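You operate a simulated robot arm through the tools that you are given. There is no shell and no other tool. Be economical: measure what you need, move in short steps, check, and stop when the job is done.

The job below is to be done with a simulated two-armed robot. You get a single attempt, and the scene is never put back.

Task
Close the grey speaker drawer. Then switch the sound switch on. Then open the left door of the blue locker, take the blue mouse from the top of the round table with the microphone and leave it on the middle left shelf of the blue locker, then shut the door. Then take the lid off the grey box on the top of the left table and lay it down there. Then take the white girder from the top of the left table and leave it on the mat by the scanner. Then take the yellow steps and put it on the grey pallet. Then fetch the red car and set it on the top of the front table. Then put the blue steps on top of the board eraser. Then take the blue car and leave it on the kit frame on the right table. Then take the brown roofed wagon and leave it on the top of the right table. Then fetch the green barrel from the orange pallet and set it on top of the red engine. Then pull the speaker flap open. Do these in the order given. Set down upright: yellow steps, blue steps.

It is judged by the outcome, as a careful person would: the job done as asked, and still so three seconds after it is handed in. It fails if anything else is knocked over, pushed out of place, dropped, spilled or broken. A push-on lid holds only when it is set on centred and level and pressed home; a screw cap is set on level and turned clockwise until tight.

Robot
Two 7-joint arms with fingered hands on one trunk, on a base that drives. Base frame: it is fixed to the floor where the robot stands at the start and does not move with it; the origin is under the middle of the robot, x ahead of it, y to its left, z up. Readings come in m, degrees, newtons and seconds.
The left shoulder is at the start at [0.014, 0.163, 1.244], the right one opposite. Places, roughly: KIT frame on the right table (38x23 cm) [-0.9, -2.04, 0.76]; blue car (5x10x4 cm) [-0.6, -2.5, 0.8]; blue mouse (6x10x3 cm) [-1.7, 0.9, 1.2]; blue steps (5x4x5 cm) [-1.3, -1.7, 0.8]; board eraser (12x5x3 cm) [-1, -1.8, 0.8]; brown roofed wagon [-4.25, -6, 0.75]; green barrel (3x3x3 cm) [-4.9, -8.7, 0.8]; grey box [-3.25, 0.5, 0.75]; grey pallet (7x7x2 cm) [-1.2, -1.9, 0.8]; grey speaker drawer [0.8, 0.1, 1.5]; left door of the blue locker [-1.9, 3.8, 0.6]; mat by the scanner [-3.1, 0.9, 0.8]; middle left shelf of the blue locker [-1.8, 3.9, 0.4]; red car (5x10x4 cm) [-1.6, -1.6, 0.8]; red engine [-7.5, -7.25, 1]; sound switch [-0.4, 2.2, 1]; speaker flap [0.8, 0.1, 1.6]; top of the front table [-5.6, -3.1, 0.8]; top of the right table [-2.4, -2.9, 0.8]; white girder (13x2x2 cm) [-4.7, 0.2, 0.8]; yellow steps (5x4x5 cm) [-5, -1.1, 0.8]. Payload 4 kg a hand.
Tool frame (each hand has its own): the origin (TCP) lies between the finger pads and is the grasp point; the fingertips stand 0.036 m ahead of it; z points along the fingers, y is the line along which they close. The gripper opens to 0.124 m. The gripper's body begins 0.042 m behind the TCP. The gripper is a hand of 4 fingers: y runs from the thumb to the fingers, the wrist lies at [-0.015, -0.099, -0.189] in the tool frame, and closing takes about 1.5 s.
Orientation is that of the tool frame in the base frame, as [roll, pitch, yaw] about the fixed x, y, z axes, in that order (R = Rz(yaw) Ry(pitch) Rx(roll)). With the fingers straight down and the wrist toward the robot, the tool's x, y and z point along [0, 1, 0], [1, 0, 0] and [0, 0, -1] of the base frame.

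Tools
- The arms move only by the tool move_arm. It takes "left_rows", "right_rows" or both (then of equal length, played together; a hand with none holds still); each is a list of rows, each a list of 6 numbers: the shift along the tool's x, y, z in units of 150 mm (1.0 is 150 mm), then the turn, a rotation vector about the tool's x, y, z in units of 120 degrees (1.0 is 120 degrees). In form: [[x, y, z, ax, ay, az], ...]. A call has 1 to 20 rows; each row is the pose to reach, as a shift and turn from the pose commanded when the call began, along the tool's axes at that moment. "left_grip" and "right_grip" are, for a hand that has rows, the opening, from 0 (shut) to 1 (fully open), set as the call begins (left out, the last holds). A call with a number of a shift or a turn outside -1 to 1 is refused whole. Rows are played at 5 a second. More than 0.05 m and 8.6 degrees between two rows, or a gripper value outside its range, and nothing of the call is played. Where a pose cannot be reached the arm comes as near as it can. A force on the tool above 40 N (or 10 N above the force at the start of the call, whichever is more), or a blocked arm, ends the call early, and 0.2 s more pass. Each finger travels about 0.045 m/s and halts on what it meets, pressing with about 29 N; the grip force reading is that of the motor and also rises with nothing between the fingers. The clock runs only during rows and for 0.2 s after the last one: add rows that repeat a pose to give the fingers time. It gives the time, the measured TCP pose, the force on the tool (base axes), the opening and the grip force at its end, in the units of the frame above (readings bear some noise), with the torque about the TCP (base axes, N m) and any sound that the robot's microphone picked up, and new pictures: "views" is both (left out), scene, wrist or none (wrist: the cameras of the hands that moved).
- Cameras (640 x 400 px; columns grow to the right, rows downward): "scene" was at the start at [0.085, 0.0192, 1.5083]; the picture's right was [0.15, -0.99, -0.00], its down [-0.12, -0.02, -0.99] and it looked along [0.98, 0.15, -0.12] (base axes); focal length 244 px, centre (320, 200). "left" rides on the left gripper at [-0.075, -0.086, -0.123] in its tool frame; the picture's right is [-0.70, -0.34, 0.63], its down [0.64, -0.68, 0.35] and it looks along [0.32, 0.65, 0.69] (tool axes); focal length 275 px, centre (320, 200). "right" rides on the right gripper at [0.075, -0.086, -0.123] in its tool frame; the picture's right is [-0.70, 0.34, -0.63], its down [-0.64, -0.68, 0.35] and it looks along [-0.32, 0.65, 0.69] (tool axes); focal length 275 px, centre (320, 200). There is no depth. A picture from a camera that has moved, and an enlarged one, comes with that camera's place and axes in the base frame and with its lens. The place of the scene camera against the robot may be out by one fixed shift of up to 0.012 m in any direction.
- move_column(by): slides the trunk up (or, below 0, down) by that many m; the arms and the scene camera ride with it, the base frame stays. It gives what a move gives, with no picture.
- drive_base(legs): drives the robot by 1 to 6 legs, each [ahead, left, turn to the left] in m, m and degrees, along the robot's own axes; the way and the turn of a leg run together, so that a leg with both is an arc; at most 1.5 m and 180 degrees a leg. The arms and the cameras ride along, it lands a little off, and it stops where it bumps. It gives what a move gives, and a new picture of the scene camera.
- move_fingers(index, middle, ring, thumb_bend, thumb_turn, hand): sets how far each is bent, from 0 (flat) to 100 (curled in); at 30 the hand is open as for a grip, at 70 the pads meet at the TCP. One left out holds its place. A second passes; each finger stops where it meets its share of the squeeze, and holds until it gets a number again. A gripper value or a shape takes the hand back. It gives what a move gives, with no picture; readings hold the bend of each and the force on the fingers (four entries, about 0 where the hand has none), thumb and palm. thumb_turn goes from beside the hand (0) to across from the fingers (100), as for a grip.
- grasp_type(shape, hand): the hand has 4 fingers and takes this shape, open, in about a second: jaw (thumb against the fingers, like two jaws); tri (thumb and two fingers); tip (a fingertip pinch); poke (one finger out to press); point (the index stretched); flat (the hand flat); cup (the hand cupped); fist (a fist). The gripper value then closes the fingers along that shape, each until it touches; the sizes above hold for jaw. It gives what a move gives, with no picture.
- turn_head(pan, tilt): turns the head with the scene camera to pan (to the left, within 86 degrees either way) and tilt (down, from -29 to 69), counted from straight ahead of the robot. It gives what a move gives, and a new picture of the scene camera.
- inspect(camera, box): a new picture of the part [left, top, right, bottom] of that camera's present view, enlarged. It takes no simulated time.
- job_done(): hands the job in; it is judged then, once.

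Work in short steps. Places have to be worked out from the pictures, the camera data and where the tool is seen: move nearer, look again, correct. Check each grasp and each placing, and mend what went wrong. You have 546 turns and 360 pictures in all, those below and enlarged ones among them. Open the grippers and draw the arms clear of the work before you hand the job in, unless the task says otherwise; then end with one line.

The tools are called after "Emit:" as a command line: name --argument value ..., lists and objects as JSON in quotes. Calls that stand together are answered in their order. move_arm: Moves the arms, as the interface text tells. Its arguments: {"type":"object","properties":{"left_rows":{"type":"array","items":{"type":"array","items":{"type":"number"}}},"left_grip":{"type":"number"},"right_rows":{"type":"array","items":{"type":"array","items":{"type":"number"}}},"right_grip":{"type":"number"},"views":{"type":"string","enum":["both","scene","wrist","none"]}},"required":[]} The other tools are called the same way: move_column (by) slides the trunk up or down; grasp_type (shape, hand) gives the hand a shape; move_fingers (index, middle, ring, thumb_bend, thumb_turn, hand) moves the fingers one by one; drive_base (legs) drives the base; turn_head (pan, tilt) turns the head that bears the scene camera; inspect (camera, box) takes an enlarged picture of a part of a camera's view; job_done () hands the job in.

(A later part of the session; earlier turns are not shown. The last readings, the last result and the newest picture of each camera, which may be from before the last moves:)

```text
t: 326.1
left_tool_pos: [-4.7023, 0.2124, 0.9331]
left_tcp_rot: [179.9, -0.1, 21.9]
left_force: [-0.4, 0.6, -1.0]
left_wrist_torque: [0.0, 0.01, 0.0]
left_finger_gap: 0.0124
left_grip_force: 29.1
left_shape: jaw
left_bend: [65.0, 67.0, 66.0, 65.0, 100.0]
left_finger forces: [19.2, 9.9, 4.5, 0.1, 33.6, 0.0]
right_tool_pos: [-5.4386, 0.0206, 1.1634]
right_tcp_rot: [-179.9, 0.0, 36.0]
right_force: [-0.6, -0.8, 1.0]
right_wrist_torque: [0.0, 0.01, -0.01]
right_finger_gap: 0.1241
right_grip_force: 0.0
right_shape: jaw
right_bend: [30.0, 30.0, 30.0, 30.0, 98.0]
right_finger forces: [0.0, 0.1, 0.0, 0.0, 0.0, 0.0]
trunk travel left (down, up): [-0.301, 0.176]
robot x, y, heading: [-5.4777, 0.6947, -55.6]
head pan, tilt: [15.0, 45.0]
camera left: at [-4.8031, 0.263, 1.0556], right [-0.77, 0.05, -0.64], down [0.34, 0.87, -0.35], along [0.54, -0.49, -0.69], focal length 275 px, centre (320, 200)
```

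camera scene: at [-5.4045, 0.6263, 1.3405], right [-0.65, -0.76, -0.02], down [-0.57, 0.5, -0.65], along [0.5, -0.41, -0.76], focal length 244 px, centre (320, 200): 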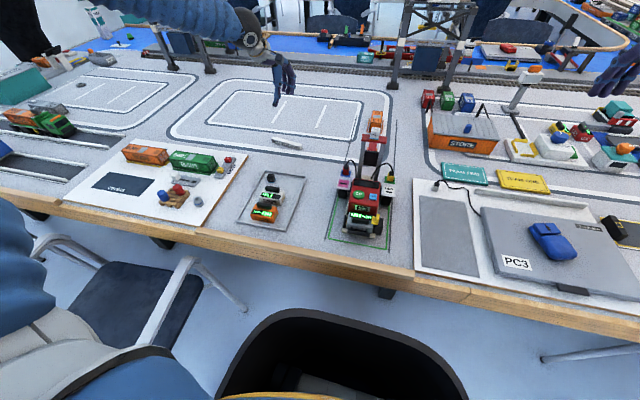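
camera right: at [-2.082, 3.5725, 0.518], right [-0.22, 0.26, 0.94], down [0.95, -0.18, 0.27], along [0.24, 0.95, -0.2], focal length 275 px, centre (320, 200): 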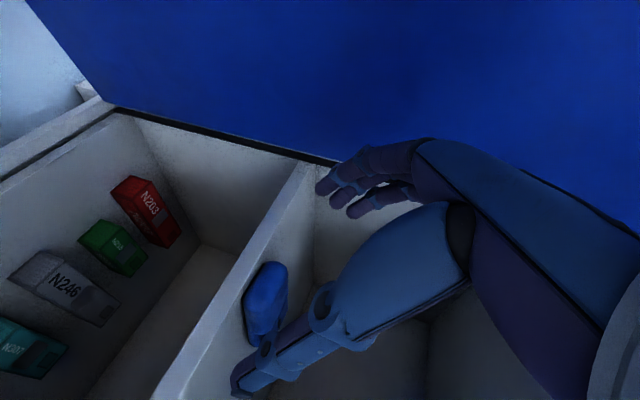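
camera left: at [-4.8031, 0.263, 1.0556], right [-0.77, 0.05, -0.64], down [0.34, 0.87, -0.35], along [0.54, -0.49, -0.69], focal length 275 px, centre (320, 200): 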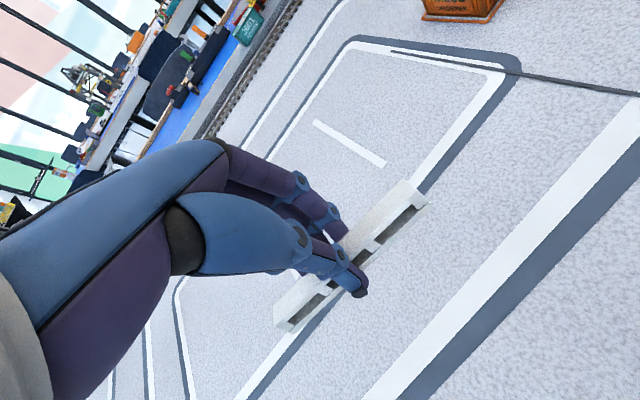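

The girder is lifted and held. I raise it, draw it in and drive back around to the scanner end of the table.

Emit:
move_arm --left_rows '[[0, -0.1, -0.3, 0, 0, 0], [0, -0.3, -0.55, 0, 0, 0], [0.05, -0.55, -0.75, 0, 0, 0], [0.1, -0.8, -0.9, 0, 0, 0], [0.1, -1.0, -1.0, 0, 0, 0]]' --views "none"

Emit:
drive_base --legs '[[-0.62, 0, 0], [0, 1.5, 0], [0, 1.5, 0]]'

```text
t: 327.3
left_tool_pos: [-4.744, 0.3594, 1.0842]
left_tcp_rot: [179.8, 0.0, 22.0]
left_force: [0.6, -0.2, -0.7]
left_wrist_torque: [-0.02, 0.04, 0.03]
left_finger_gap: 0.0123
left_grip_force: 29.1
left_shape: jaw
left_bend: [65.0, 67.0, 67.0, 65.0, 100.0]
left_finger forces: [19.3, 9.9, 4.5, 0.1, 33.6, 0.1]
right_tool_pos: [-5.4384, 0.0196, 1.1629]
right_tcp_rot: [-179.9, 0.1, 36.0]
right_force: [-0.2, 0.2, 0.1]
right_wrist_torque: [-0.02, 0.04, -0.01]
right_finger_gap: 0.1239
right_grip_force: 0.0
right_shape: jaw
right_bend: [30.0, 30.0, 30.0, 30.0, 98.0]
right_finger forces: [0.0, 0.1, 0.1, 0.0, 0.0, 0.1]
trunk travel left (down, up): [-0.301, 0.176]
robot x, y, heading: [-5.4752, 0.6949, -55.7]
head pan, tilt: [15.0, 45.0]
```

```text
t: 344.9
left_tool_pos: [-2.6014, 2.5561, 1.0839]
left_tcp_rot: [179.9, 0.0, 21.7]
left_force: [0.0, -0.6, -0.3]
left_wrist_torque: [-0.02, 0.01, -0.01]
left_finger_gap: 0.0122
left_grip_force: 29.6
left_shape: jaw
left_bend: [65.0, 67.0, 67.0, 65.0, 100.0]
left_finger forces: [19.4, 9.9, 4.5, 0.0, 33.4, 0.0]
right_tool_pos: [-3.2986, 2.2214, 1.1631]
right_tcp_rot: [-179.7, 0.0, 35.7]
right_force: [0.0, -0.6, 0.0]
right_wrist_torque: [0.02, -0.02, 0.01]
right_finger_gap: 0.124
right_grip_force: 0.0
right_shape: jaw
right_bend: [30.0, 30.0, 30.0, 30.0, 98.0]
right_finger forces: [0.0, 0.1, 0.1, 0.0, 0.1, 0.1]
trunk travel left (down, up): [-0.301, 0.176]
robot x, y, heading: [-3.3331, 2.8951, -55.8]
head pan, tilt: [15.0, 45.0]
camera scene: at [-3.2609, 2.8283, 1.3407], right [-0.66, -0.75, -0.02], down [-0.56, 0.51, -0.65], along [0.5, -0.42, -0.76], focal length 244 px, centre (320, 200)
```

scene: 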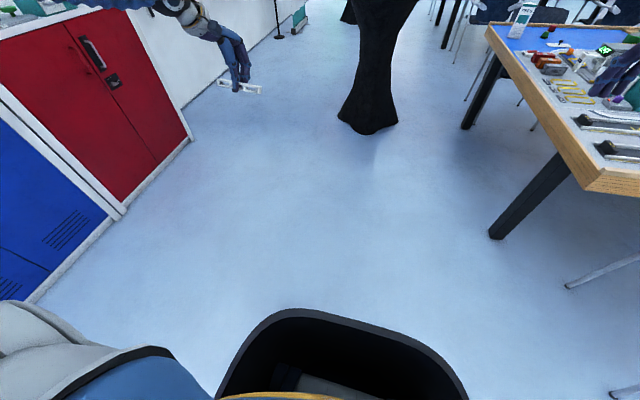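

I am back near the corner. I turn to face the short end and approach it in the same way as before.

Emit:
drive_base --legs '[[0, 0.25, 0], [0, 0, -90], [0, 1.15, 0], [0.5, 0, 0], [0, 0.32, 0]]'

Emit:
turn_head --pan 15 --tilt 40

```text
t: 360.3
left_tool_pos: [-3.056, 0.8026, 1.0818]
left_tcp_rot: [179.9, 0.0, -68.5]
left_force: [-0.3, -0.9, -0.8]
left_wrist_torque: [-0.01, 0.01, -0.03]
left_finger_gap: 0.0123
left_grip_force: 28.9
left_shape: jaw
left_bend: [65.0, 67.0, 67.0, 65.0, 100.0]
left_finger forces: [18.4, 9.5, 4.3, 0.0, 32.4, 0.1]
right_tool_pos: [-3.3914, 1.4984, 1.1623]
right_tcp_rot: [-179.8, 0.1, -54.4]
right_force: [0.3, 0.0, 0.6]
right_wrist_torque: [0.01, 0.0, 0.02]
right_finger_gap: 0.124
right_grip_force: 0.0
right_shape: jaw
right_bend: [30.0, 30.0, 30.0, 30.0, 98.0]
right_finger forces: [0.0, 0.1, 0.0, 0.0, 0.0, 0.1]
trunk travel left (down, up): [-0.301, 0.176]
robot x, y, heading: [-2.7157, 1.5333, -146.3]
head pan, tilt: [15.0, 45.0]
camera scene: at [-2.7924, 1.4631, 1.3407], right [-0.75, 0.66, -0.02], down [0.51, 0.56, -0.65], along [-0.42, -0.5, -0.76], focal length 244 px, centre (320, 200)
```

scene: 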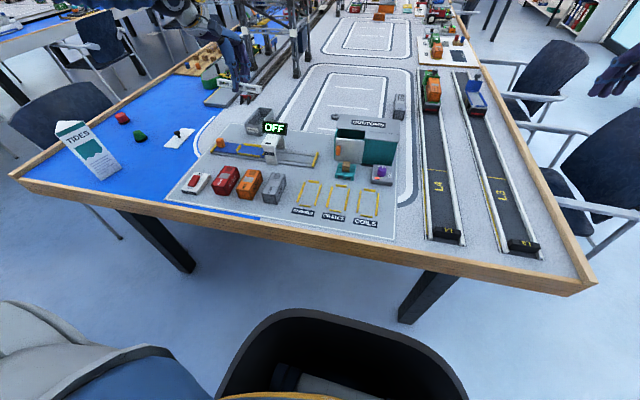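

```text
t: 361.0
left_tool_pos: [-3.0555, 0.8032, 1.0817]
left_tcp_rot: [179.9, 0.0, -68.4]
left_force: [1.0, 0.2, -0.3]
left_wrist_torque: [0.01, -0.01, 0.02]
left_finger_gap: 0.012
left_grip_force: 29.5
left_shape: jaw
left_bend: [65.0, 67.0, 67.0, 65.0, 100.0]
left_finger forces: [18.5, 9.6, 4.4, 0.1, 32.2, 0.0]
right_tool_pos: [-3.3909, 1.5007, 1.1613]
right_tcp_rot: [-179.9, 0.0, -54.4]
right_force: [0.9, -0.1, -0.6]
right_wrist_torque: [0.0, 0.01, 0.01]
right_finger_gap: 0.124
right_grip_force: 0.1
right_shape: jaw
right_bend: [30.0, 30.0, 30.0, 30.0, 98.0]
right_finger forces: [0.0, 0.0, 0.0, 0.0, 0.0, 0.0]
trunk travel left (down, up): [-0.301, 0.176]
robot x, y, heading: [-2.719, 1.535, -145.8]
head pan, tilt: [15.0, 40.0]
camera scene: at [-2.7959, 1.461, 1.3476], right [-0.75, 0.66, -0.02], down [0.47, 0.52, -0.72], along [-0.46, -0.55, -0.7], focal length 244 px, centre (320, 200)
```

scene: 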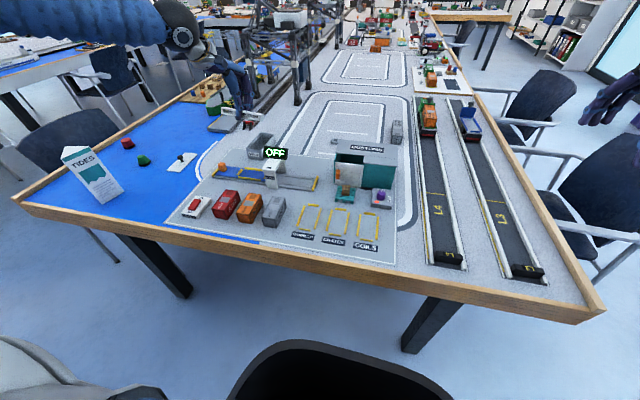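

I zoom in on the mat to choose a free place for the girder.

Emit:
inspect --camera "scene" --box '[160, 130, 420, 280]'

Emit:
inspect --camera "left" --box '[0, 0, 640, 400]'

```text
2.46 times, centred on (290, 205) of scene
camera zoom: at [-2.7959, 1.461, 1.3476], right [-0.75, 0.66, -0.02], down [0.47, 0.52, -0.72], along [-0.46, -0.55, -0.7], focal length 599 px, centre (394, 188)
```

zoom: 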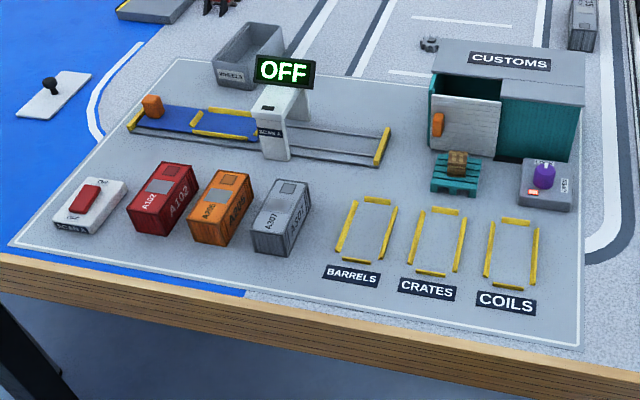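

```text
1.00 times, centred on (320, 200) of left (not enlarged: the box is as wide or as high as the picture)
camera zoom: at [-3.0039, 0.9036, 1.2051], right [0.06, 0.77, -0.63], down [0.87, -0.35, -0.35], along [-0.49, -0.53, -0.69], focal length 275 px, centre (320, 200)
```

zoom: 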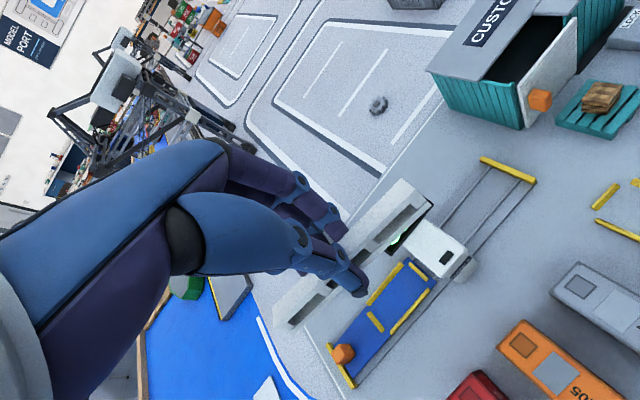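

A good free spot on the mat is behind the scanner tray, at about [-3.277, 0.832]. I carry the girder over it, turning it parallel to the tray.

Emit:
move_arm --left_rows '[[-0.15, 0.22, 0, 0, 0, -0.03], [-0.3, 0.44, 0, 0, 0, -0.06], [-0.45, 0.66, 0, 0, 0, -0.08], [-0.6, 0.85, 0.05, 0, 0, -0.1], [-0.72, 1.0, 0.15, 0, 0, -0.1]]' --views "none"

Emit:
move_arm --left_rows '[[0.0, 0.15, 0.1, 0, 0, 0], [0.0, 0.28, 0.25, 0, 0, 0], [0.0, 0.28, 0.5, 0, 0, 0], [0.0, 0.28, 0.75, 0, 0, 0]]'

```text
t: 362.2
left_tool_pos: [-3.2365, 0.8471, 1.0588]
left_tcp_rot: [179.9, 0.0, -56.3]
left_force: [-0.7, -0.6, -0.6]
left_wrist_torque: [-0.03, 0.0, 0.02]
left_finger_gap: 0.012
left_grip_force: 29.6
left_shape: jaw
left_bend: [65.0, 67.0, 67.0, 65.0, 100.0]
left_finger forces: [18.5, 9.5, 4.2, 0.1, 32.3, 0.0]
right_tool_pos: [-3.3921, 1.4993, 1.1619]
right_tcp_rot: [-179.8, 0.0, -54.3]
right_force: [-1.0, -0.7, -0.3]
right_wrist_torque: [0.01, -0.01, -0.01]
right_finger_gap: 0.124
right_grip_force: 0.0
right_shape: jaw
right_bend: [30.0, 30.0, 30.0, 30.0, 98.0]
right_finger forces: [0.0, 0.0, 0.0, 0.0, 0.0, 0.1]
trunk travel left (down, up): [-0.301, 0.176]
robot x, y, heading: [-2.7152, 1.534, -145.9]
head pan, tilt: [15.0, 40.0]
```

```text
t: 363.2
left_tool_pos: [-3.271, 0.8232, 0.9466]
left_tcp_rot: [179.9, -0.1, -56.4]
left_force: [-0.2, -0.1, -0.1]
left_wrist_torque: [0.03, -0.02, -0.04]
left_finger_gap: 0.0122
left_grip_force: 29.2
left_shape: jaw
left_bend: [65.0, 67.0, 67.0, 65.0, 100.0]
left_finger forces: [18.4, 9.6, 4.3, 0.0, 32.3, 0.0]
right_tool_pos: [-3.3916, 1.4981, 1.1618]
right_tcp_rot: [-179.8, 0.0, -54.4]
right_force: [0.1, -0.1, -0.4]
right_wrist_torque: [0.04, -0.02, -0.01]
right_finger_gap: 0.1239
right_grip_force: 0.0
right_shape: jaw
right_bend: [30.0, 30.0, 30.0, 30.0, 98.0]
right_finger forces: [0.0, 0.0, 0.0, 0.0, 0.0, 0.1]
trunk travel left (down, up): [-0.301, 0.176]
robot x, y, heading: [-2.7141, 1.533, -145.9]
head pan, tilt: [15.0, 40.0]
camera scene: at [-2.7969, 1.4602, 1.3474], right [-0.75, 0.66, -0.02], down [0.47, 0.52, -0.72], along [-0.46, -0.55, -0.7], focal length 244 px, centre (320, 200)
camera left: at [-3.2416, 0.9331, 1.0695], right [-0.11, 0.77, -0.63], down [0.92, -0.16, -0.35], along [-0.37, -0.62, -0.69], focal length 275 px, centre (320, 200)
```

scene: 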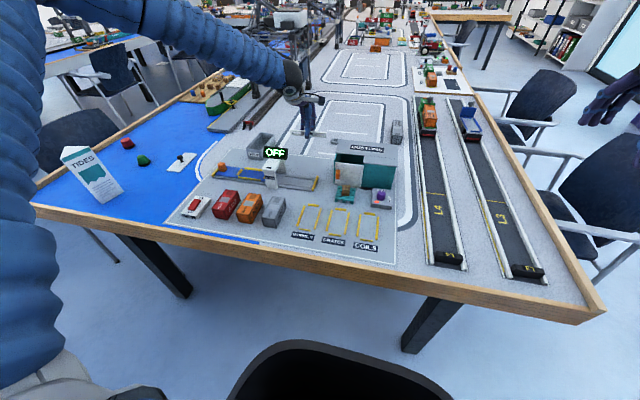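
left: 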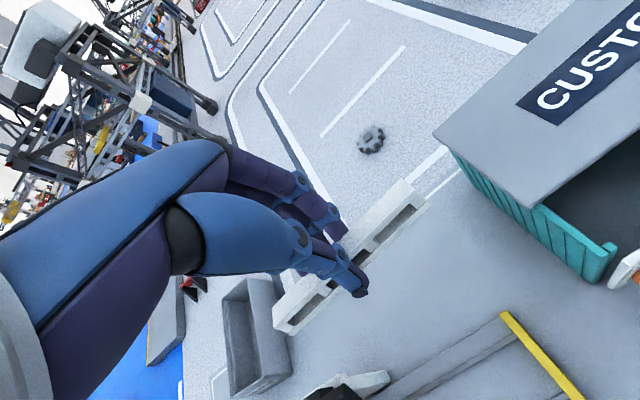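

The spot is clear of the box, the scanner foot and the customs shed. I shift 1.5 cm away from the foot and lower to contact.

Emit:
move_arm --left_rows '[[-0.1, 0.03, 0.15, 0, 0, 0], [-0.1, 0.03, 0.4, 0, 0, 0], [-0.1, 0.03, 0.65, 0, 0, 0], [-0.1, 0.03, 0.82, 0, 0, 0], [-0.1, 0.03, 0.88, 0, 0, 0], [-0.1, 0.03, 0.92, 0, 0, 0], [-0.1, 0.03, 0.96, 0, 0, 0], [-0.1, 0.03, 0.99, 0, 0, 0]]' --views "wrist"

```text
t: 365.0
left_tool_pos: [-3.2834, 0.8337, 0.8003]
left_tcp_rot: [179.8, 0.0, -56.4]
left_force: [0.8, -0.4, 1.7]
left_wrist_torque: [0.07, 0.09, 0.01]
left_finger_gap: 0.0123
left_grip_force: 28.6
left_shape: jaw
left_bend: [65.0, 67.0, 67.0, 65.0, 100.0]
left_finger forces: [18.1, 9.7, 4.7, 0.1, 33.0, 0.1]
right_tool_pos: [-3.3903, 1.5005, 1.1625]
right_tcp_rot: [-179.8, 0.1, -54.4]
right_force: [-0.2, -1.0, 0.0]
right_wrist_torque: [0.03, 0.02, 0.01]
right_finger_gap: 0.1237
right_grip_force: 0.0
right_shape: jaw
right_bend: [30.0, 30.0, 30.0, 30.0, 98.0]
right_finger forces: [0.0, 0.0, 0.1, 0.0, 0.1, 0.0]
trunk travel left (down, up): [-0.301, 0.176]
robot x, y, heading: [-2.7161, 1.5333, -145.9]
head pan, tilt: [15.0, 40.0]
camera left: at [-3.2532, 0.9436, 0.9227], right [-0.11, 0.77, -0.63], down [0.92, -0.16, -0.35], along [-0.37, -0.62, -0.69], focal length 275 px, centre (320, 200)
```

left: 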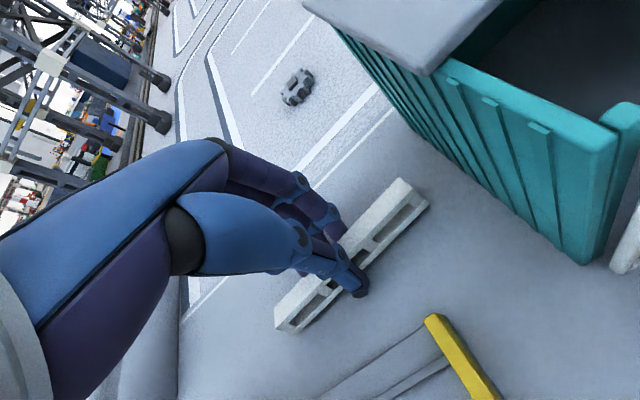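

It just touches the mat. I lower 2 mm more and open the fingers a little to release.

Emit:
move_arm --left_rows '[[0, 0, 0.015, 0, 0, 0], [0, 0, 0.015, 0, 0, 0], [0, 0, 0.015, 0, 0, 0], [0, 0, 0.015, 0, 0, 0]]' --left_grip 0.35 --views "none"

Emit:
move_arm --left_rows '[[0, 0, -0.2, 0, 0, 0], [0, 0, -0.5, 0, 0, 0], [0, 0, -0.8, 0, 0, 0], [0, 0, -1.0, 0, 0, 0]]' --views "wrist"

```text
t: 366.0
left_tool_pos: [-3.2835, 0.8351, 0.7972]
left_tcp_rot: [179.7, 0.0, -56.4]
left_force: [-2.0, -1.1, 4.9]
left_wrist_torque: [0.03, 0.0, 0.04]
left_finger_gap: 0.0406
left_grip_force: 0.1
left_shape: jaw
left_bend: [49.0, 52.0, 51.0, 61.0, 100.0]
left_finger forces: [0.0, 0.0, 0.1, 0.0, 4.4, 0.0]
right_tool_pos: [-3.3916, 1.4997, 1.1632]
right_tcp_rot: [-179.9, 0.0, -54.4]
right_force: [-0.5, -0.4, -0.3]
right_wrist_torque: [0.05, -0.01, -0.03]
right_finger_gap: 0.1241
right_grip_force: 0.1
right_shape: jaw
right_bend: [30.0, 30.0, 30.0, 30.0, 98.0]
right_finger forces: [0.0, 0.1, 0.0, 0.0, 0.0, 0.0]
trunk travel left (down, up): [-0.301, 0.176]
robot x, y, heading: [-2.7176, 1.5331, -146.1]
head pan, tilt: [15.0, 40.0]
```

```text
t: 367.0
left_tool_pos: [-3.2828, 0.834, 0.9474]
left_tcp_rot: [179.9, 0.0, -56.5]
left_force: [0.0, -0.4, -0.7]
left_wrist_torque: [0.01, -0.02, 0.0]
left_finger_gap: 0.0431
left_grip_force: 0.0
left_shape: jaw
left_bend: [49.0, 52.0, 51.0, 60.0, 100.0]
left_finger forces: [0.0, 0.1, 0.0, 0.0, 0.0, 0.0]
right_tool_pos: [-3.3902, 1.5009, 1.1637]
right_tcp_rot: [-179.9, 0.0, -54.4]
right_force: [0.4, 0.0, 0.3]
right_wrist_torque: [0.0, 0.01, 0.02]
right_finger_gap: 0.124
right_grip_force: 0.2
right_shape: jaw
right_bend: [30.0, 30.0, 30.0, 30.0, 98.0]
right_finger forces: [0.0, 0.0, 0.0, 0.0, 0.0, 0.0]
trunk travel left (down, up): [-0.301, 0.176]
robot x, y, heading: [-2.7149, 1.5349, -145.8]
head pan, tilt: [15.0, 40.0]
camera left: at [-3.2532, 0.9444, 1.0714], right [-0.11, 0.77, -0.63], down [0.92, -0.16, -0.35], along [-0.37, -0.62, -0.69], focal length 275 px, centre (320, 200)
```

left: 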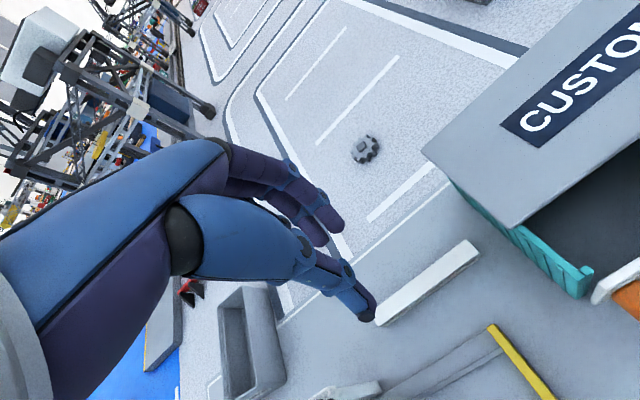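

The girder rests on the mat by the scanner. I raise the arms and trunk and back out to go around the round table towards the yellow steps.

Emit:
move_arm --left_rows '[[0, -0.1, -0.3, 0, 0, 0], [0, -0.35, -0.5, 0, 0, 0], [0, -0.6, -0.7, 0, 0, 0], [0, -0.85, -0.85, 0, 0, 0], [0, -1.0, -1.0, 0, 0, 0]]' --right_rows '[[0, -0.1, -0.2, 0, 0, 0], [0, -0.2, -0.4, 0, 0, 0], [0, -0.3, -0.6, 0, 0, 0], [0, -0.3, -0.7, 0, 0, 0], [0, -0.3, -0.7, 0, 0, 0]]' --right_grip 0.5 --views "none"

Emit:
move_column --by 0.17

Emit:
drive_base --legs '[[0, -0.35, 0], [-0.5, 0, 0], [0, 0, 85]]'

```text
t: 368.2
left_tool_pos: [-3.1582, 0.9193, 1.0976]
left_tcp_rot: [179.8, 0.0, -56.4]
left_force: [0.0, 0.1, -0.4]
left_wrist_torque: [-0.03, 0.0, -0.02]
left_finger_gap: 0.043
left_grip_force: 0.1
left_shape: jaw
left_bend: [49.0, 52.0, 51.0, 60.0, 100.0]
left_finger forces: [0.0, 0.0, 0.1, 0.0, 0.0, 0.0]
right_tool_pos: [-3.3548, 1.5276, 1.2689]
right_tcp_rot: [-179.8, -0.1, -54.4]
right_force: [-0.1, -0.3, -0.1]
right_wrist_torque: [-0.02, 0.01, -0.02]
right_finger_gap: 0.0621
right_grip_force: 0.0
right_shape: jaw
right_bend: [42.0, 45.0, 44.0, 56.0, 100.0]
right_finger forces: [0.0, 0.1, 0.0, 0.0, 0.1, 0.1]
trunk travel left (down, up): [-0.301, 0.176]
robot x, y, heading: [-2.7174, 1.5357, -146.1]
head pan, tilt: [15.0, 40.0]
```

```text
t: 370.1
left_tool_pos: [-3.1576, 0.9183, 1.2668]
left_tcp_rot: [180.0, 0.0, -56.4]
left_force: [-0.3, -0.3, -0.5]
left_wrist_torque: [-0.01, 0.03, 0.01]
left_finger_gap: 0.0429
left_grip_force: 0.1
left_shape: jaw
left_bend: [49.0, 52.0, 51.0, 60.0, 100.0]
left_finger forces: [0.0, 0.0, 0.0, 0.0, 0.0, 0.1]
right_tool_pos: [-3.3553, 1.5261, 1.4379]
right_tcp_rot: [-179.8, 0.0, -54.4]
right_force: [-0.6, -0.3, 0.0]
right_wrist_torque: [0.0, 0.01, 0.0]
right_finger_gap: 0.0624
right_grip_force: 0.1
right_shape: jaw
right_bend: [42.0, 45.0, 44.0, 56.0, 100.0]
right_finger forces: [0.0, 0.1, 0.1, 0.0, 0.1, 0.1]
trunk travel left (down, up): [-0.471, 0.006]
robot x, y, heading: [-2.7183, 1.5298, -146.0]
head pan, tilt: [15.0, 40.0]
```

```text
t: 378.5
left_tool_pos: [-1.9316, 1.6037, 1.2663]
left_tcp_rot: [179.8, 0.0, 27.9]
left_force: [-0.4, 0.0, -0.2]
left_wrist_torque: [0.0, 0.01, -0.02]
left_finger_gap: 0.0435
left_grip_force: 0.1
left_shape: jaw
left_bend: [49.0, 52.0, 51.0, 60.0, 100.0]
left_finger forces: [0.1, 0.1, 0.0, 0.0, 0.0, 0.0]
right_tool_pos: [-2.5548, 1.4676, 1.438]
right_tcp_rot: [-179.8, 0.0, 30.0]
right_force: [-0.2, 0.0, 0.7]
right_wrist_torque: [0.0, 0.01, 0.02]
right_finger_gap: 0.0624
right_grip_force: 0.1
right_shape: jaw
right_bend: [42.0, 46.0, 44.0, 56.0, 100.0]
right_finger forces: [0.0, 0.1, 0.0, 0.0, 0.0, 0.0]
trunk travel left (down, up): [-0.471, 0.006]
robot x, y, heading: [-2.4992, 2.104, -61.8]
head pan, tilt: [15.0, 40.0]
camera scene: at [-2.4497, 2.0536, 1.5269], right [-0.73, -0.69, 0.0], down [-0.44, 0.47, -0.77], along [0.53, -0.56, -0.64], focal length 244 px, centre (320, 200)
```

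scene: 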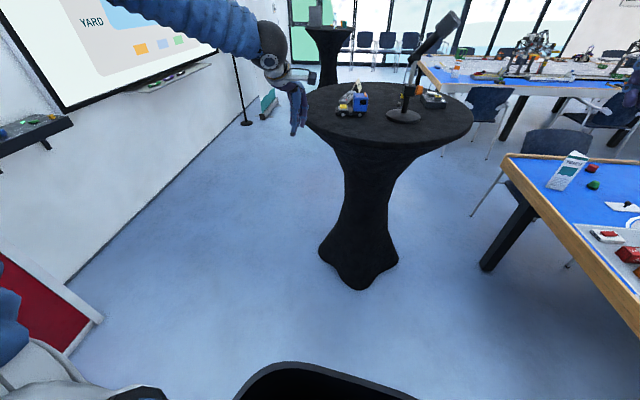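

I am at the start of the loop. I orbit the round table to the left, facing it.

Emit:
drive_base --legs '[[0, 0.95, -45], [0, 1.0, -48], [0, 1.0, -48]]'

```text
t: 393.1
left_tool_pos: [-1.5608, 0.6123, 1.2667]
left_tcp_rot: [179.9, 0.0, -112.8]
left_force: [-0.5, -0.3, 0.2]
left_wrist_torque: [0.02, 0.02, -0.02]
left_finger_gap: 0.043
left_grip_force: 0.1
left_shape: jaw
left_bend: [49.0, 52.0, 51.0, 60.0, 100.0]
left_finger forces: [0.0, 0.0, 0.0, 0.0, 0.1, 0.1]
right_tool_pos: [-1.1606, 1.112, 1.4385]
right_tcp_rot: [-179.8, 0.0, -110.8]
right_force: [-0.8, -0.3, 0.1]
right_wrist_torque: [0.01, 0.02, -0.01]
right_finger_gap: 0.0622
right_grip_force: 0.0
right_shape: jaw
right_bend: [42.0, 46.0, 44.0, 56.0, 100.0]
right_finger forces: [0.0, 0.0, 0.0, 0.0, 0.1, 0.0]
trunk travel left (down, up): [-0.471, 0.006]
robot x, y, heading: [-0.8029, 0.5824, 157.6]
head pan, tilt: [15.0, 40.0]
cut short: leg 1, 2, 3
camera scene: at [-0.8837, 0.5983, 1.5269], right [0.13, 0.99, 0.0], down [0.64, -0.08, -0.77], along [-0.76, 0.1, -0.64], focal length 244 px, centre (320, 200)
```

scene: 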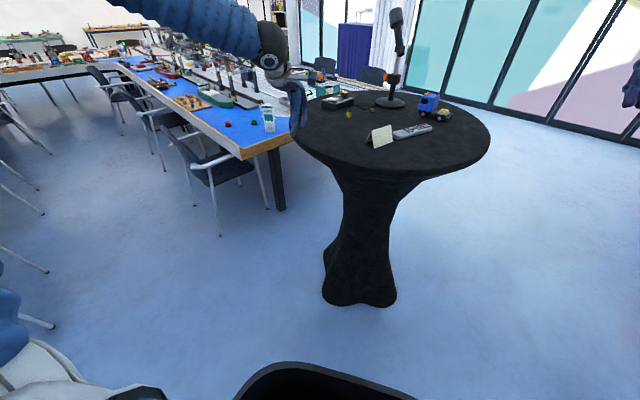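

I am east of the round table. I turn to look down the aisle between the two tables.

Emit:
drive_base --legs '[[0, 0.2, 0], [0, 0, 57]]'

Emit:
turn_head --pan 0 --tilt 18

```text
t: 397.2
left_tool_pos: [-1.3174, -0.218, 1.2668]
left_tcp_rot: [179.9, 0.1, -56.0]
left_force: [0.1, 0.9, 0.0]
left_wrist_torque: [-0.01, -0.01, 0.0]
left_finger_gap: 0.043
left_grip_force: 0.1
left_shape: jaw
left_bend: [49.0, 52.0, 51.0, 60.0, 100.0]
left_finger forces: [0.0, 0.0, 0.0, 0.0, 0.1, 0.0]
right_tool_pos: [-1.5175, 0.389, 1.4384]
right_tcp_rot: [-179.8, 0.0, -54.1]
right_force: [-0.5, -0.3, 0.5]
right_wrist_torque: [0.02, -0.02, -0.01]
right_finger_gap: 0.0623
right_grip_force: 0.0
right_shape: jaw
right_bend: [42.0, 46.0, 44.0, 56.0, 100.0]
right_finger forces: [0.1, 0.0, 0.1, 0.0, 0.0, 0.0]
trunk travel left (down, up): [-0.471, 0.006]
robot x, y, heading: [-0.8792, 0.4021, -145.5]
head pan, tilt: [15.0, 40.0]
camera scene: at [-0.9323, 0.3455, 1.5269], right [-0.76, 0.65, 0.0], down [0.42, 0.49, -0.77], along [-0.5, -0.58, -0.64], focal length 244 px, centre (320, 200)
```

scene: 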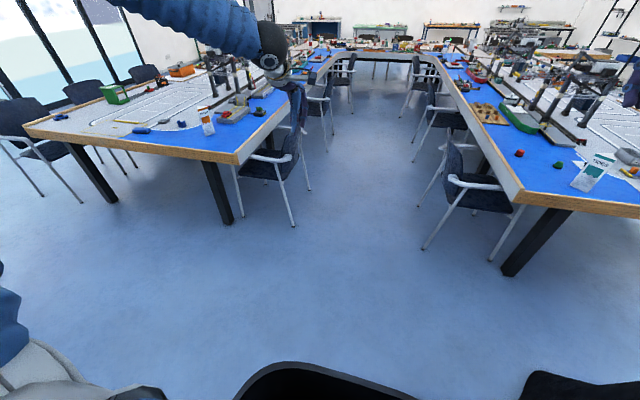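

```text
t: 398.1
left_tool_pos: [-1.3176, -0.218, 1.2655]
left_tcp_rot: [179.9, 0.0, -55.9]
left_force: [0.4, -0.8, -0.3]
left_wrist_torque: [0.0, -0.01, 0.0]
left_finger_gap: 0.0432
left_grip_force: 0.1
left_shape: jaw
left_bend: [49.0, 52.0, 51.0, 60.0, 100.0]
left_finger forces: [0.0, 0.0, 0.0, 0.1, 0.0, 0.0]
right_tool_pos: [-1.5184, 0.3895, 1.4378]
right_tcp_rot: [-179.9, 0.0, -54.2]
right_force: [0.3, 0.3, 0.6]
right_wrist_torque: [0.01, 0.02, -0.02]
right_finger_gap: 0.0624
right_grip_force: 0.0
right_shape: jaw
right_bend: [42.0, 46.0, 44.0, 56.0, 100.0]
right_finger forces: [0.0, 0.1, 0.1, 0.0, 0.0, 0.0]
trunk travel left (down, up): [-0.471, 0.006]
robot x, y, heading: [-0.8793, 0.4021, -145.5]
head pan, tilt: [0.0, 18.0]
camera scene: at [-0.9541, 0.3575, 1.5615], right [-0.57, 0.82, 0.0], down [0.26, 0.18, -0.95], along [-0.78, -0.54, -0.31], focal length 244 px, centre (320, 200)
```

scene: 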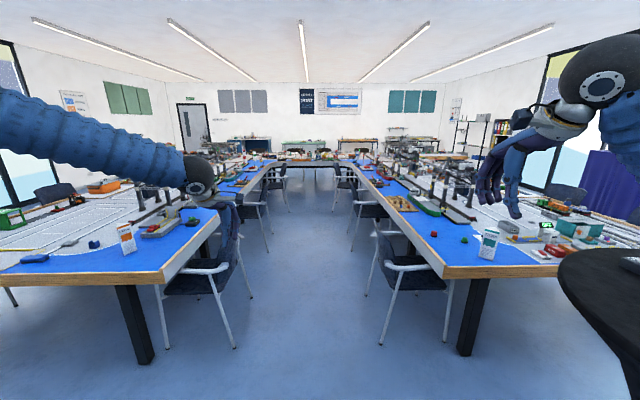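

The aisle between the tables is clear, with chairs on both sides. I zoom in where the yellow steps should be.

Emit:
inspect --camera "scene" --box '[330, 140, 430, 210]'

```text
5.71 times, centred on (380, 175) of scene
camera zoom: at [-0.9541, 0.3575, 1.5615], right [-0.57, 0.82, 0.0], down [0.26, 0.18, -0.95], along [-0.78, -0.54, -0.31], focal length 1391 px, centre (-23, 343)
```

zoom: 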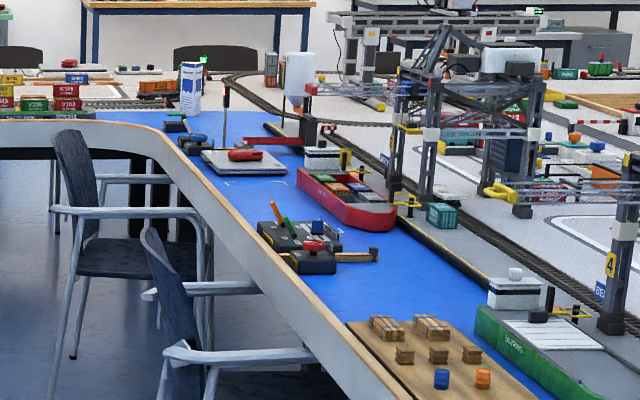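

I drive down the middle of the aisle to get closer.

Emit:
drive_base --legs '[[1.4, 0.08, 0], [1.4, 0, 0]]'

Emit:
turn_head --pan -35 --tilt 25

```text
t: 411.6
left_tool_pos: [-3.5855, -1.8656, 1.2663]
left_tcp_rot: [179.9, -0.1, -56.1]
left_force: [-0.4, -0.5, 0.1]
left_wrist_torque: [0.0, -0.01, 0.01]
left_finger_gap: 0.0432
left_grip_force: 0.1
left_shape: jaw
left_bend: [49.0, 52.0, 51.0, 60.0, 100.0]
left_finger forces: [0.0, 0.0, 0.0, 0.0, 0.0, 0.0]
right_tool_pos: [-3.7844, -1.2568, 1.4369]
right_tcp_rot: [-179.9, 0.0, -54.2]
right_force: [-1.4, 0.3, 0.2]
right_wrist_torque: [0.02, 0.0, -0.01]
right_finger_gap: 0.0623
right_grip_force: 0.1
right_shape: jaw
right_bend: [42.0, 46.0, 44.0, 56.0, 100.0]
right_finger forces: [0.1, 0.0, 0.0, 0.0, 0.1, 0.0]
trunk travel left (down, up): [-0.471, 0.006]
robot x, y, heading: [-3.1457, -1.2503, -146.0]
head pan, tilt: [0.0, 18.0]
camera scene: at [-3.2206, -1.2917, 1.5616], right [-0.56, 0.83, 0.0], down [0.26, 0.17, -0.95], along [-0.79, -0.53, -0.31], focal length 244 px, centre (320, 200)
```

scene: 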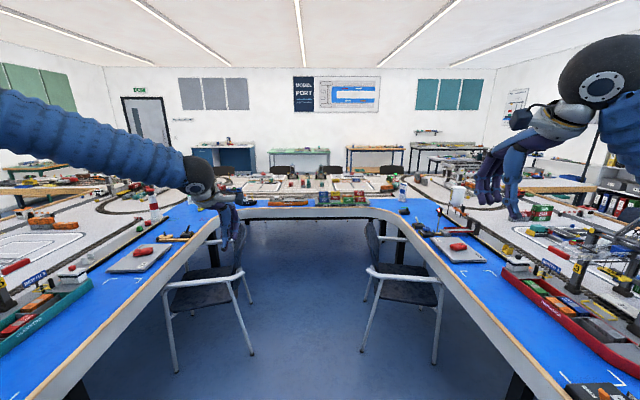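

```text
t: 412.7
left_tool_pos: [-3.5847, -1.8664, 1.2666]
left_tcp_rot: [179.9, 0.0, -56.2]
left_force: [0.1, -1.4, -0.1]
left_wrist_torque: [0.01, -0.01, 0.04]
left_finger_gap: 0.0434
left_grip_force: 0.0
left_shape: jaw
left_bend: [49.0, 52.0, 51.0, 60.0, 100.0]
left_finger forces: [0.0, 0.0, 0.0, 0.1, 0.1, 0.0]
right_tool_pos: [-3.7845, -1.2589, 1.4378]
right_tcp_rot: [-179.8, 0.0, -54.2]
right_force: [-0.1, 0.1, -0.2]
right_wrist_torque: [-0.02, 0.01, -0.05]
right_finger_gap: 0.0623
right_grip_force: 0.1
right_shape: jaw
right_bend: [42.0, 46.0, 44.0, 56.0, 100.0]
right_finger forces: [0.0, 0.1, 0.0, 0.0, 0.1, 0.0]
trunk travel left (down, up): [-0.471, 0.006]
robot x, y, heading: [-3.1496, -1.2509, -145.7]
head pan, tilt: [-35.0, 25.0]
camera scene: at [-3.2354, -1.2379, 1.5502], right [0.01, 1.0, 0.0], down [0.42, -0.01, -0.91], along [-0.91, 0.01, -0.42], focal length 244 px, centre (320, 200)
```

scene: 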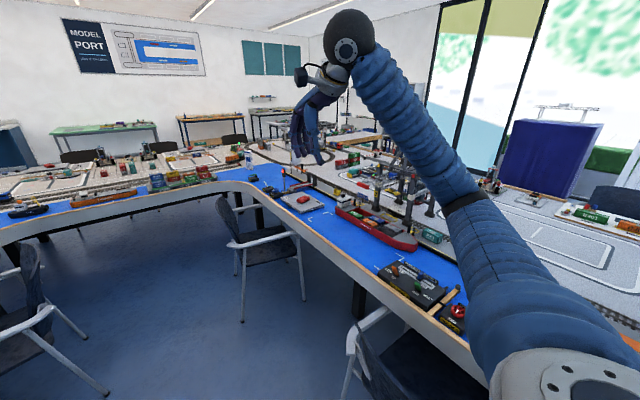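

I zoom in around where the steps should be.

Emit:
inspect --camera "scene" --box '[250, 150, 410, 250]'

```text
4.00 times, centred on (330, 200) of scene
camera zoom: at [-3.2354, -1.2379, 1.5502], right [0.01, 1.0, 0.0], down [0.42, -0.01, -0.91], along [-0.91, 0.01, -0.42], focal length 974 px, centre (280, 200)
```

zoom: 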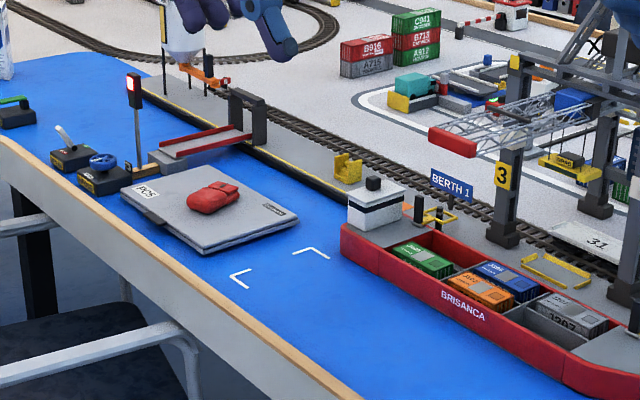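

The yellow steps stand on the quay strip beside the track at about [-5.0, -1.09]. I drive to the gap between the chairs and turn right to face them.

Emit:
drive_base --legs '[[1.1, 0, 0], [0, 0, -90]]'

Emit:
turn_head --pan 15 --tilt 38

```text
t: 422.1
left_tool_pos: [-4.6788, -1.4406, 1.267]
left_tcp_rot: [179.9, -0.1, -145.6]
left_force: [0.3, -0.2, 0.5]
left_wrist_torque: [0.04, 0.01, 0.02]
left_finger_gap: 0.0433
left_grip_force: 0.0
left_shape: jaw
left_bend: [49.0, 52.0, 51.0, 60.0, 100.0]
left_finger forces: [0.0, 0.0, 0.1, 0.0, 0.0, 0.0]
right_tool_pos: [-4.0731, -1.2347, 1.4372]
right_tcp_rot: [-179.8, 0.0, -143.5]
right_force: [0.3, 0.3, 1.0]
right_wrist_torque: [-0.02, -0.02, -0.02]
right_finger_gap: 0.0623
right_grip_force: 0.0
right_shape: jaw
right_bend: [42.0, 46.0, 44.0, 56.0, 100.0]
right_finger forces: [0.0, 0.0, 0.1, 0.0, 0.1, 0.1]
trunk travel left (down, up): [-0.471, 0.006]
robot x, y, heading: [-4.0581, -1.8752, 124.7]
head pan, tilt: [-35.0, 25.0]
camera scene: at [-4.0563, -1.7822, 1.5502], right [1.0, 0.0, 0.0], down [0.0, -0.42, -0.91], along [0.0, 0.91, -0.42], focal length 244 px, centre (320, 200)
```

scene: 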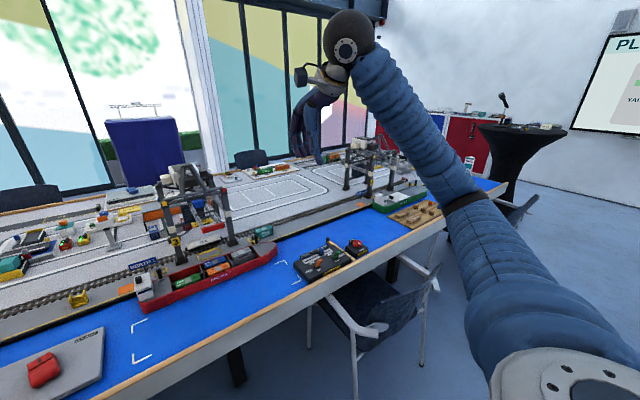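

```text
t: 423.3
left_tool_pos: [-4.6795, -1.4402, 1.2658]
left_tcp_rot: [179.9, -0.1, -145.6]
left_force: [0.1, 0.4, -0.4]
left_wrist_torque: [0.0, 0.0, 0.03]
left_finger_gap: 0.0432
left_grip_force: 0.1
left_shape: jaw
left_bend: [49.0, 52.0, 51.0, 60.0, 100.0]
left_finger forces: [0.0, 0.0, 0.1, 0.1, 0.0, 0.0]
right_tool_pos: [-4.0748, -1.2345, 1.4388]
right_tcp_rot: [-179.8, 0.0, -143.5]
right_force: [-0.3, -0.2, 0.7]
right_wrist_torque: [-0.01, -0.03, -0.05]
right_finger_gap: 0.0624
right_grip_force: 0.0
right_shape: jaw
right_bend: [42.0, 46.0, 44.0, 56.0, 100.0]
right_finger forces: [0.1, 0.0, 0.1, 0.0, 0.0, 0.1]
trunk travel left (down, up): [-0.471, 0.006]
robot x, y, heading: [-4.0566, -1.8742, 124.8]
head pan, tilt: [15.0, 38.0]
camera scene: at [-4.1224, -1.8187, 1.5299], right [0.64, 0.76, 0.0], down [0.47, -0.4, -0.79], along [-0.6, 0.51, -0.62], focal length 244 px, centre (320, 200)
```

scene: 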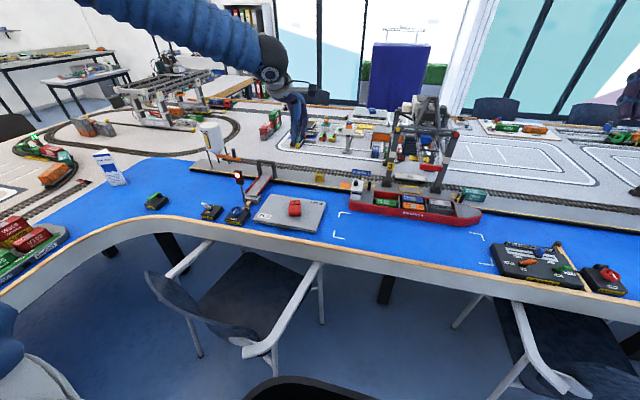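

The gap lies slightly to my right. I shift right 20 cm and drive in 55 cm.

Emit:
drive_base --legs '[[0, -0.2, 0], [0.55, 0, 0]]'

Emit:
inspect --camera "left" --box '[0, 0, 640, 400]'

```text
t: 427.7
left_tool_pos: [-4.8359, -0.8771, 1.2661]
left_tcp_rot: [179.9, 0.0, -145.4]
left_force: [-0.4, 0.6, -0.4]
left_wrist_torque: [0.0, -0.02, -0.01]
left_finger_gap: 0.0432
left_grip_force: 0.1
left_shape: jaw
left_bend: [49.0, 52.0, 51.0, 60.0, 100.0]
left_finger forces: [0.1, 0.0, 0.0, 0.0, 0.1, 0.0]
right_tool_pos: [-4.2307, -0.6676, 1.4372]
right_tcp_rot: [-179.8, 0.0, -143.3]
right_force: [-0.2, -0.2, 0.5]
right_wrist_torque: [0.01, -0.02, 0.02]
right_finger_gap: 0.0625
right_grip_force: 0.0
right_shape: jaw
right_bend: [42.0, 46.0, 44.0, 56.0, 100.0]
right_finger forces: [0.0, 0.1, 0.0, 0.0, 0.0, 0.0]
trunk travel left (down, up): [-0.471, 0.006]
robot x, y, heading: [-4.2132, -1.3023, 125.2]
head pan, tilt: [15.0, 38.0]
camera scene: at [-4.2769, -1.2531, 1.5299], right [0.64, 0.77, 0.0], down [0.47, -0.39, -0.79], along [-0.6, 0.5, -0.62], focal length 244 px, centre (320, 200)
```

scene: 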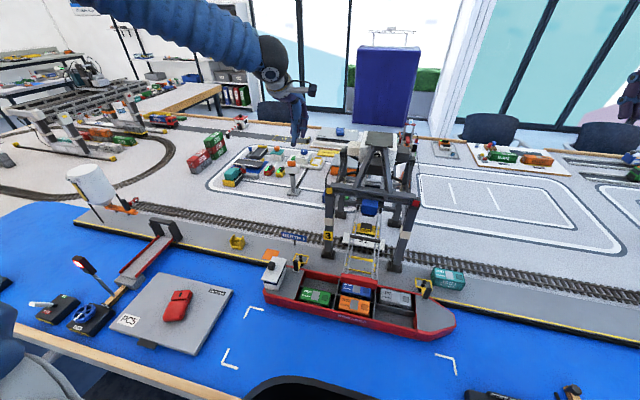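

```text
1.00 times, centred on (320, 200) of left (not enlarged: the box is as wide or as high as the picture)
camera zoom: at [-4.7248, -0.906, 1.3896], right [0.76, 0.12, -0.63], down [-0.14, -0.93, -0.35], along [-0.63, 0.36, -0.69], focal length 275 px, centre (320, 200)
```

zoom: 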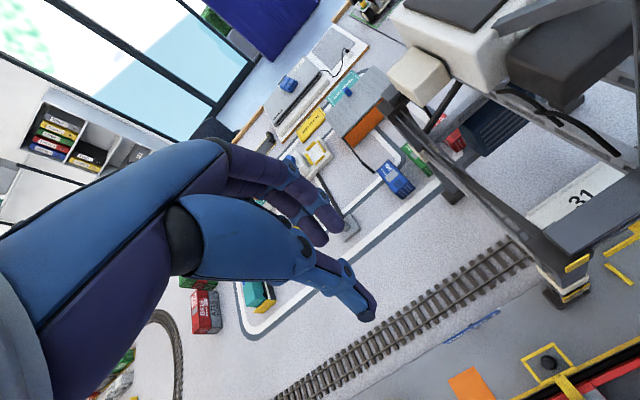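

The steps are at [-4.993, -1.086]. I move the left hand left, away from the crane, to hover above them.

Emit:
move_arm --left_rows '[[0.25, -0.1, 0, 0, 0, 0], [0.5, -0.25, 0, 0, 0, 0], [0.75, -0.4, 0, 0, 0, 0], [1.0, -0.54, 0, 0, 0, 0]]' --left_grip 0.8 --views "none"

Emit:
move_arm --left_rows '[[0.22, 0, 0.1, 0, 0, 0], [0.44, 0, 0.3, 0, 0, 0], [0.66, 0, 0.5, 0, 0, 0]]'

```text
t: 428.7
left_tool_pos: [-4.9138, -1.0333, 1.2684]
left_tcp_rot: [179.8, 0.1, -145.5]
left_force: [0.3, -1.3, -0.1]
left_wrist_torque: [0.04, -0.02, -0.02]
left_finger_gap: 0.0989
left_grip_force: 0.0
left_shape: jaw
left_bend: [32.0, 35.0, 34.0, 0.0, 98.0]
left_finger forces: [0.0, 0.0, 0.0, 0.0, 0.0, 0.0]
right_tool_pos: [-4.2319, -0.6705, 1.4392]
right_tcp_rot: [-179.9, 0.1, -143.3]
right_force: [-0.5, -0.7, -0.9]
right_wrist_torque: [0.04, 0.0, -0.03]
right_finger_gap: 0.0624
right_grip_force: 0.0
right_shape: jaw
right_bend: [42.0, 46.0, 44.0, 56.0, 100.0]
right_finger forces: [0.0, 0.0, 0.0, 0.1, 0.0, 0.0]
trunk travel left (down, up): [-0.471, 0.006]
robot x, y, heading: [-4.2137, -1.3023, 125.0]
head pan, tilt: [15.0, 38.0]
```

```text
t: 429.5
left_tool_pos: [-4.9929, -1.0868, 1.1909]
left_tcp_rot: [179.8, -0.1, -145.3]
left_force: [-0.5, 0.3, 0.2]
left_wrist_torque: [-0.03, -0.01, -0.02]
left_finger_gap: 0.0991
left_grip_force: 0.1
left_shape: jaw
left_bend: [32.0, 35.0, 34.0, 0.0, 98.0]
left_finger forces: [0.0, 0.0, 0.0, 0.0, 0.0, 0.0]
right_tool_pos: [-4.2319, -0.6679, 1.4366]
right_tcp_rot: [-179.8, 0.0, -143.4]
right_force: [-0.2, 0.8, 0.1]
right_wrist_torque: [-0.05, -0.02, 0.01]
right_finger_gap: 0.0622
right_grip_force: 0.1
right_shape: jaw
right_bend: [42.0, 46.0, 44.0, 56.0, 100.0]
right_finger forces: [0.0, 0.0, 0.0, 0.0, 0.0, 0.0]
trunk travel left (down, up): [-0.471, 0.006]
robot x, y, heading: [-4.2127, -1.3059, 125.2]
head pan, tilt: [15.0, 38.0]
camera scene: at [-4.2776, -1.2529, 1.5298], right [0.64, 0.77, 0.0], down [0.47, -0.4, -0.79], along [-0.6, 0.5, -0.62], focal length 244 px, centre (320, 200)
camera left: at [-4.8827, -1.1147, 1.3133], right [0.76, 0.12, -0.63], down [-0.14, -0.93, -0.35], along [-0.63, 0.36, -0.69], focal length 275 px, centre (320, 200)
```

scene: 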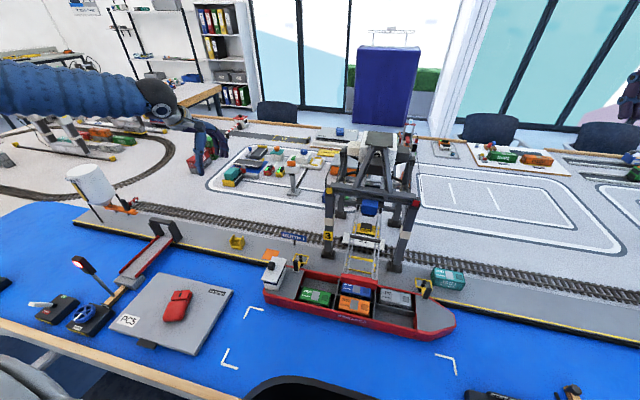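
left: 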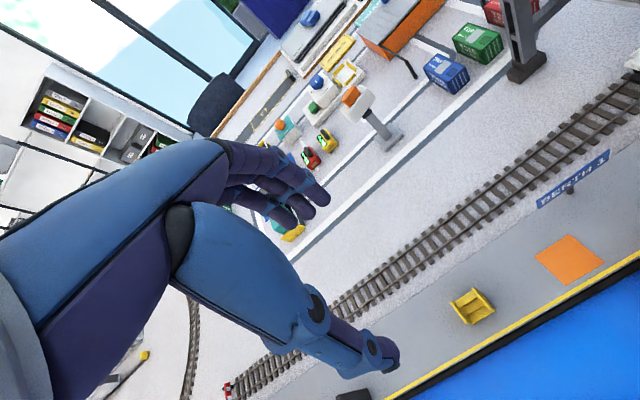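

I zoom the wrist camera on the steps to see their orientation.

Emit:
inspect --camera "left" --box '[420, 260, 540, 350]'

```text
4.44 times, centred on (480, 305) of left
camera zoom: at [-4.8827, -1.1147, 1.3133], right [0.76, 0.12, -0.63], down [-0.14, -0.93, -0.35], along [-0.63, 0.36, -0.69], focal length 1224 px, centre (-391, -267)
```

zoom: 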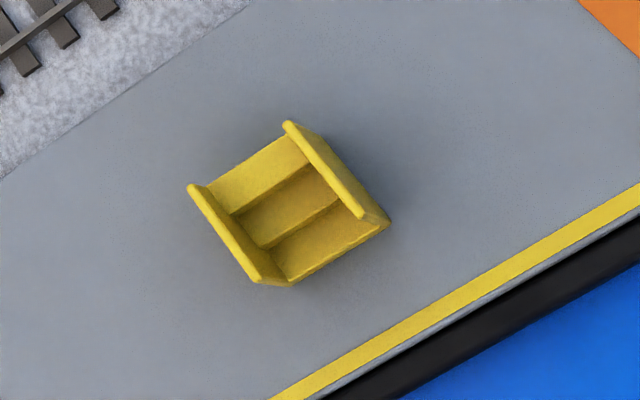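

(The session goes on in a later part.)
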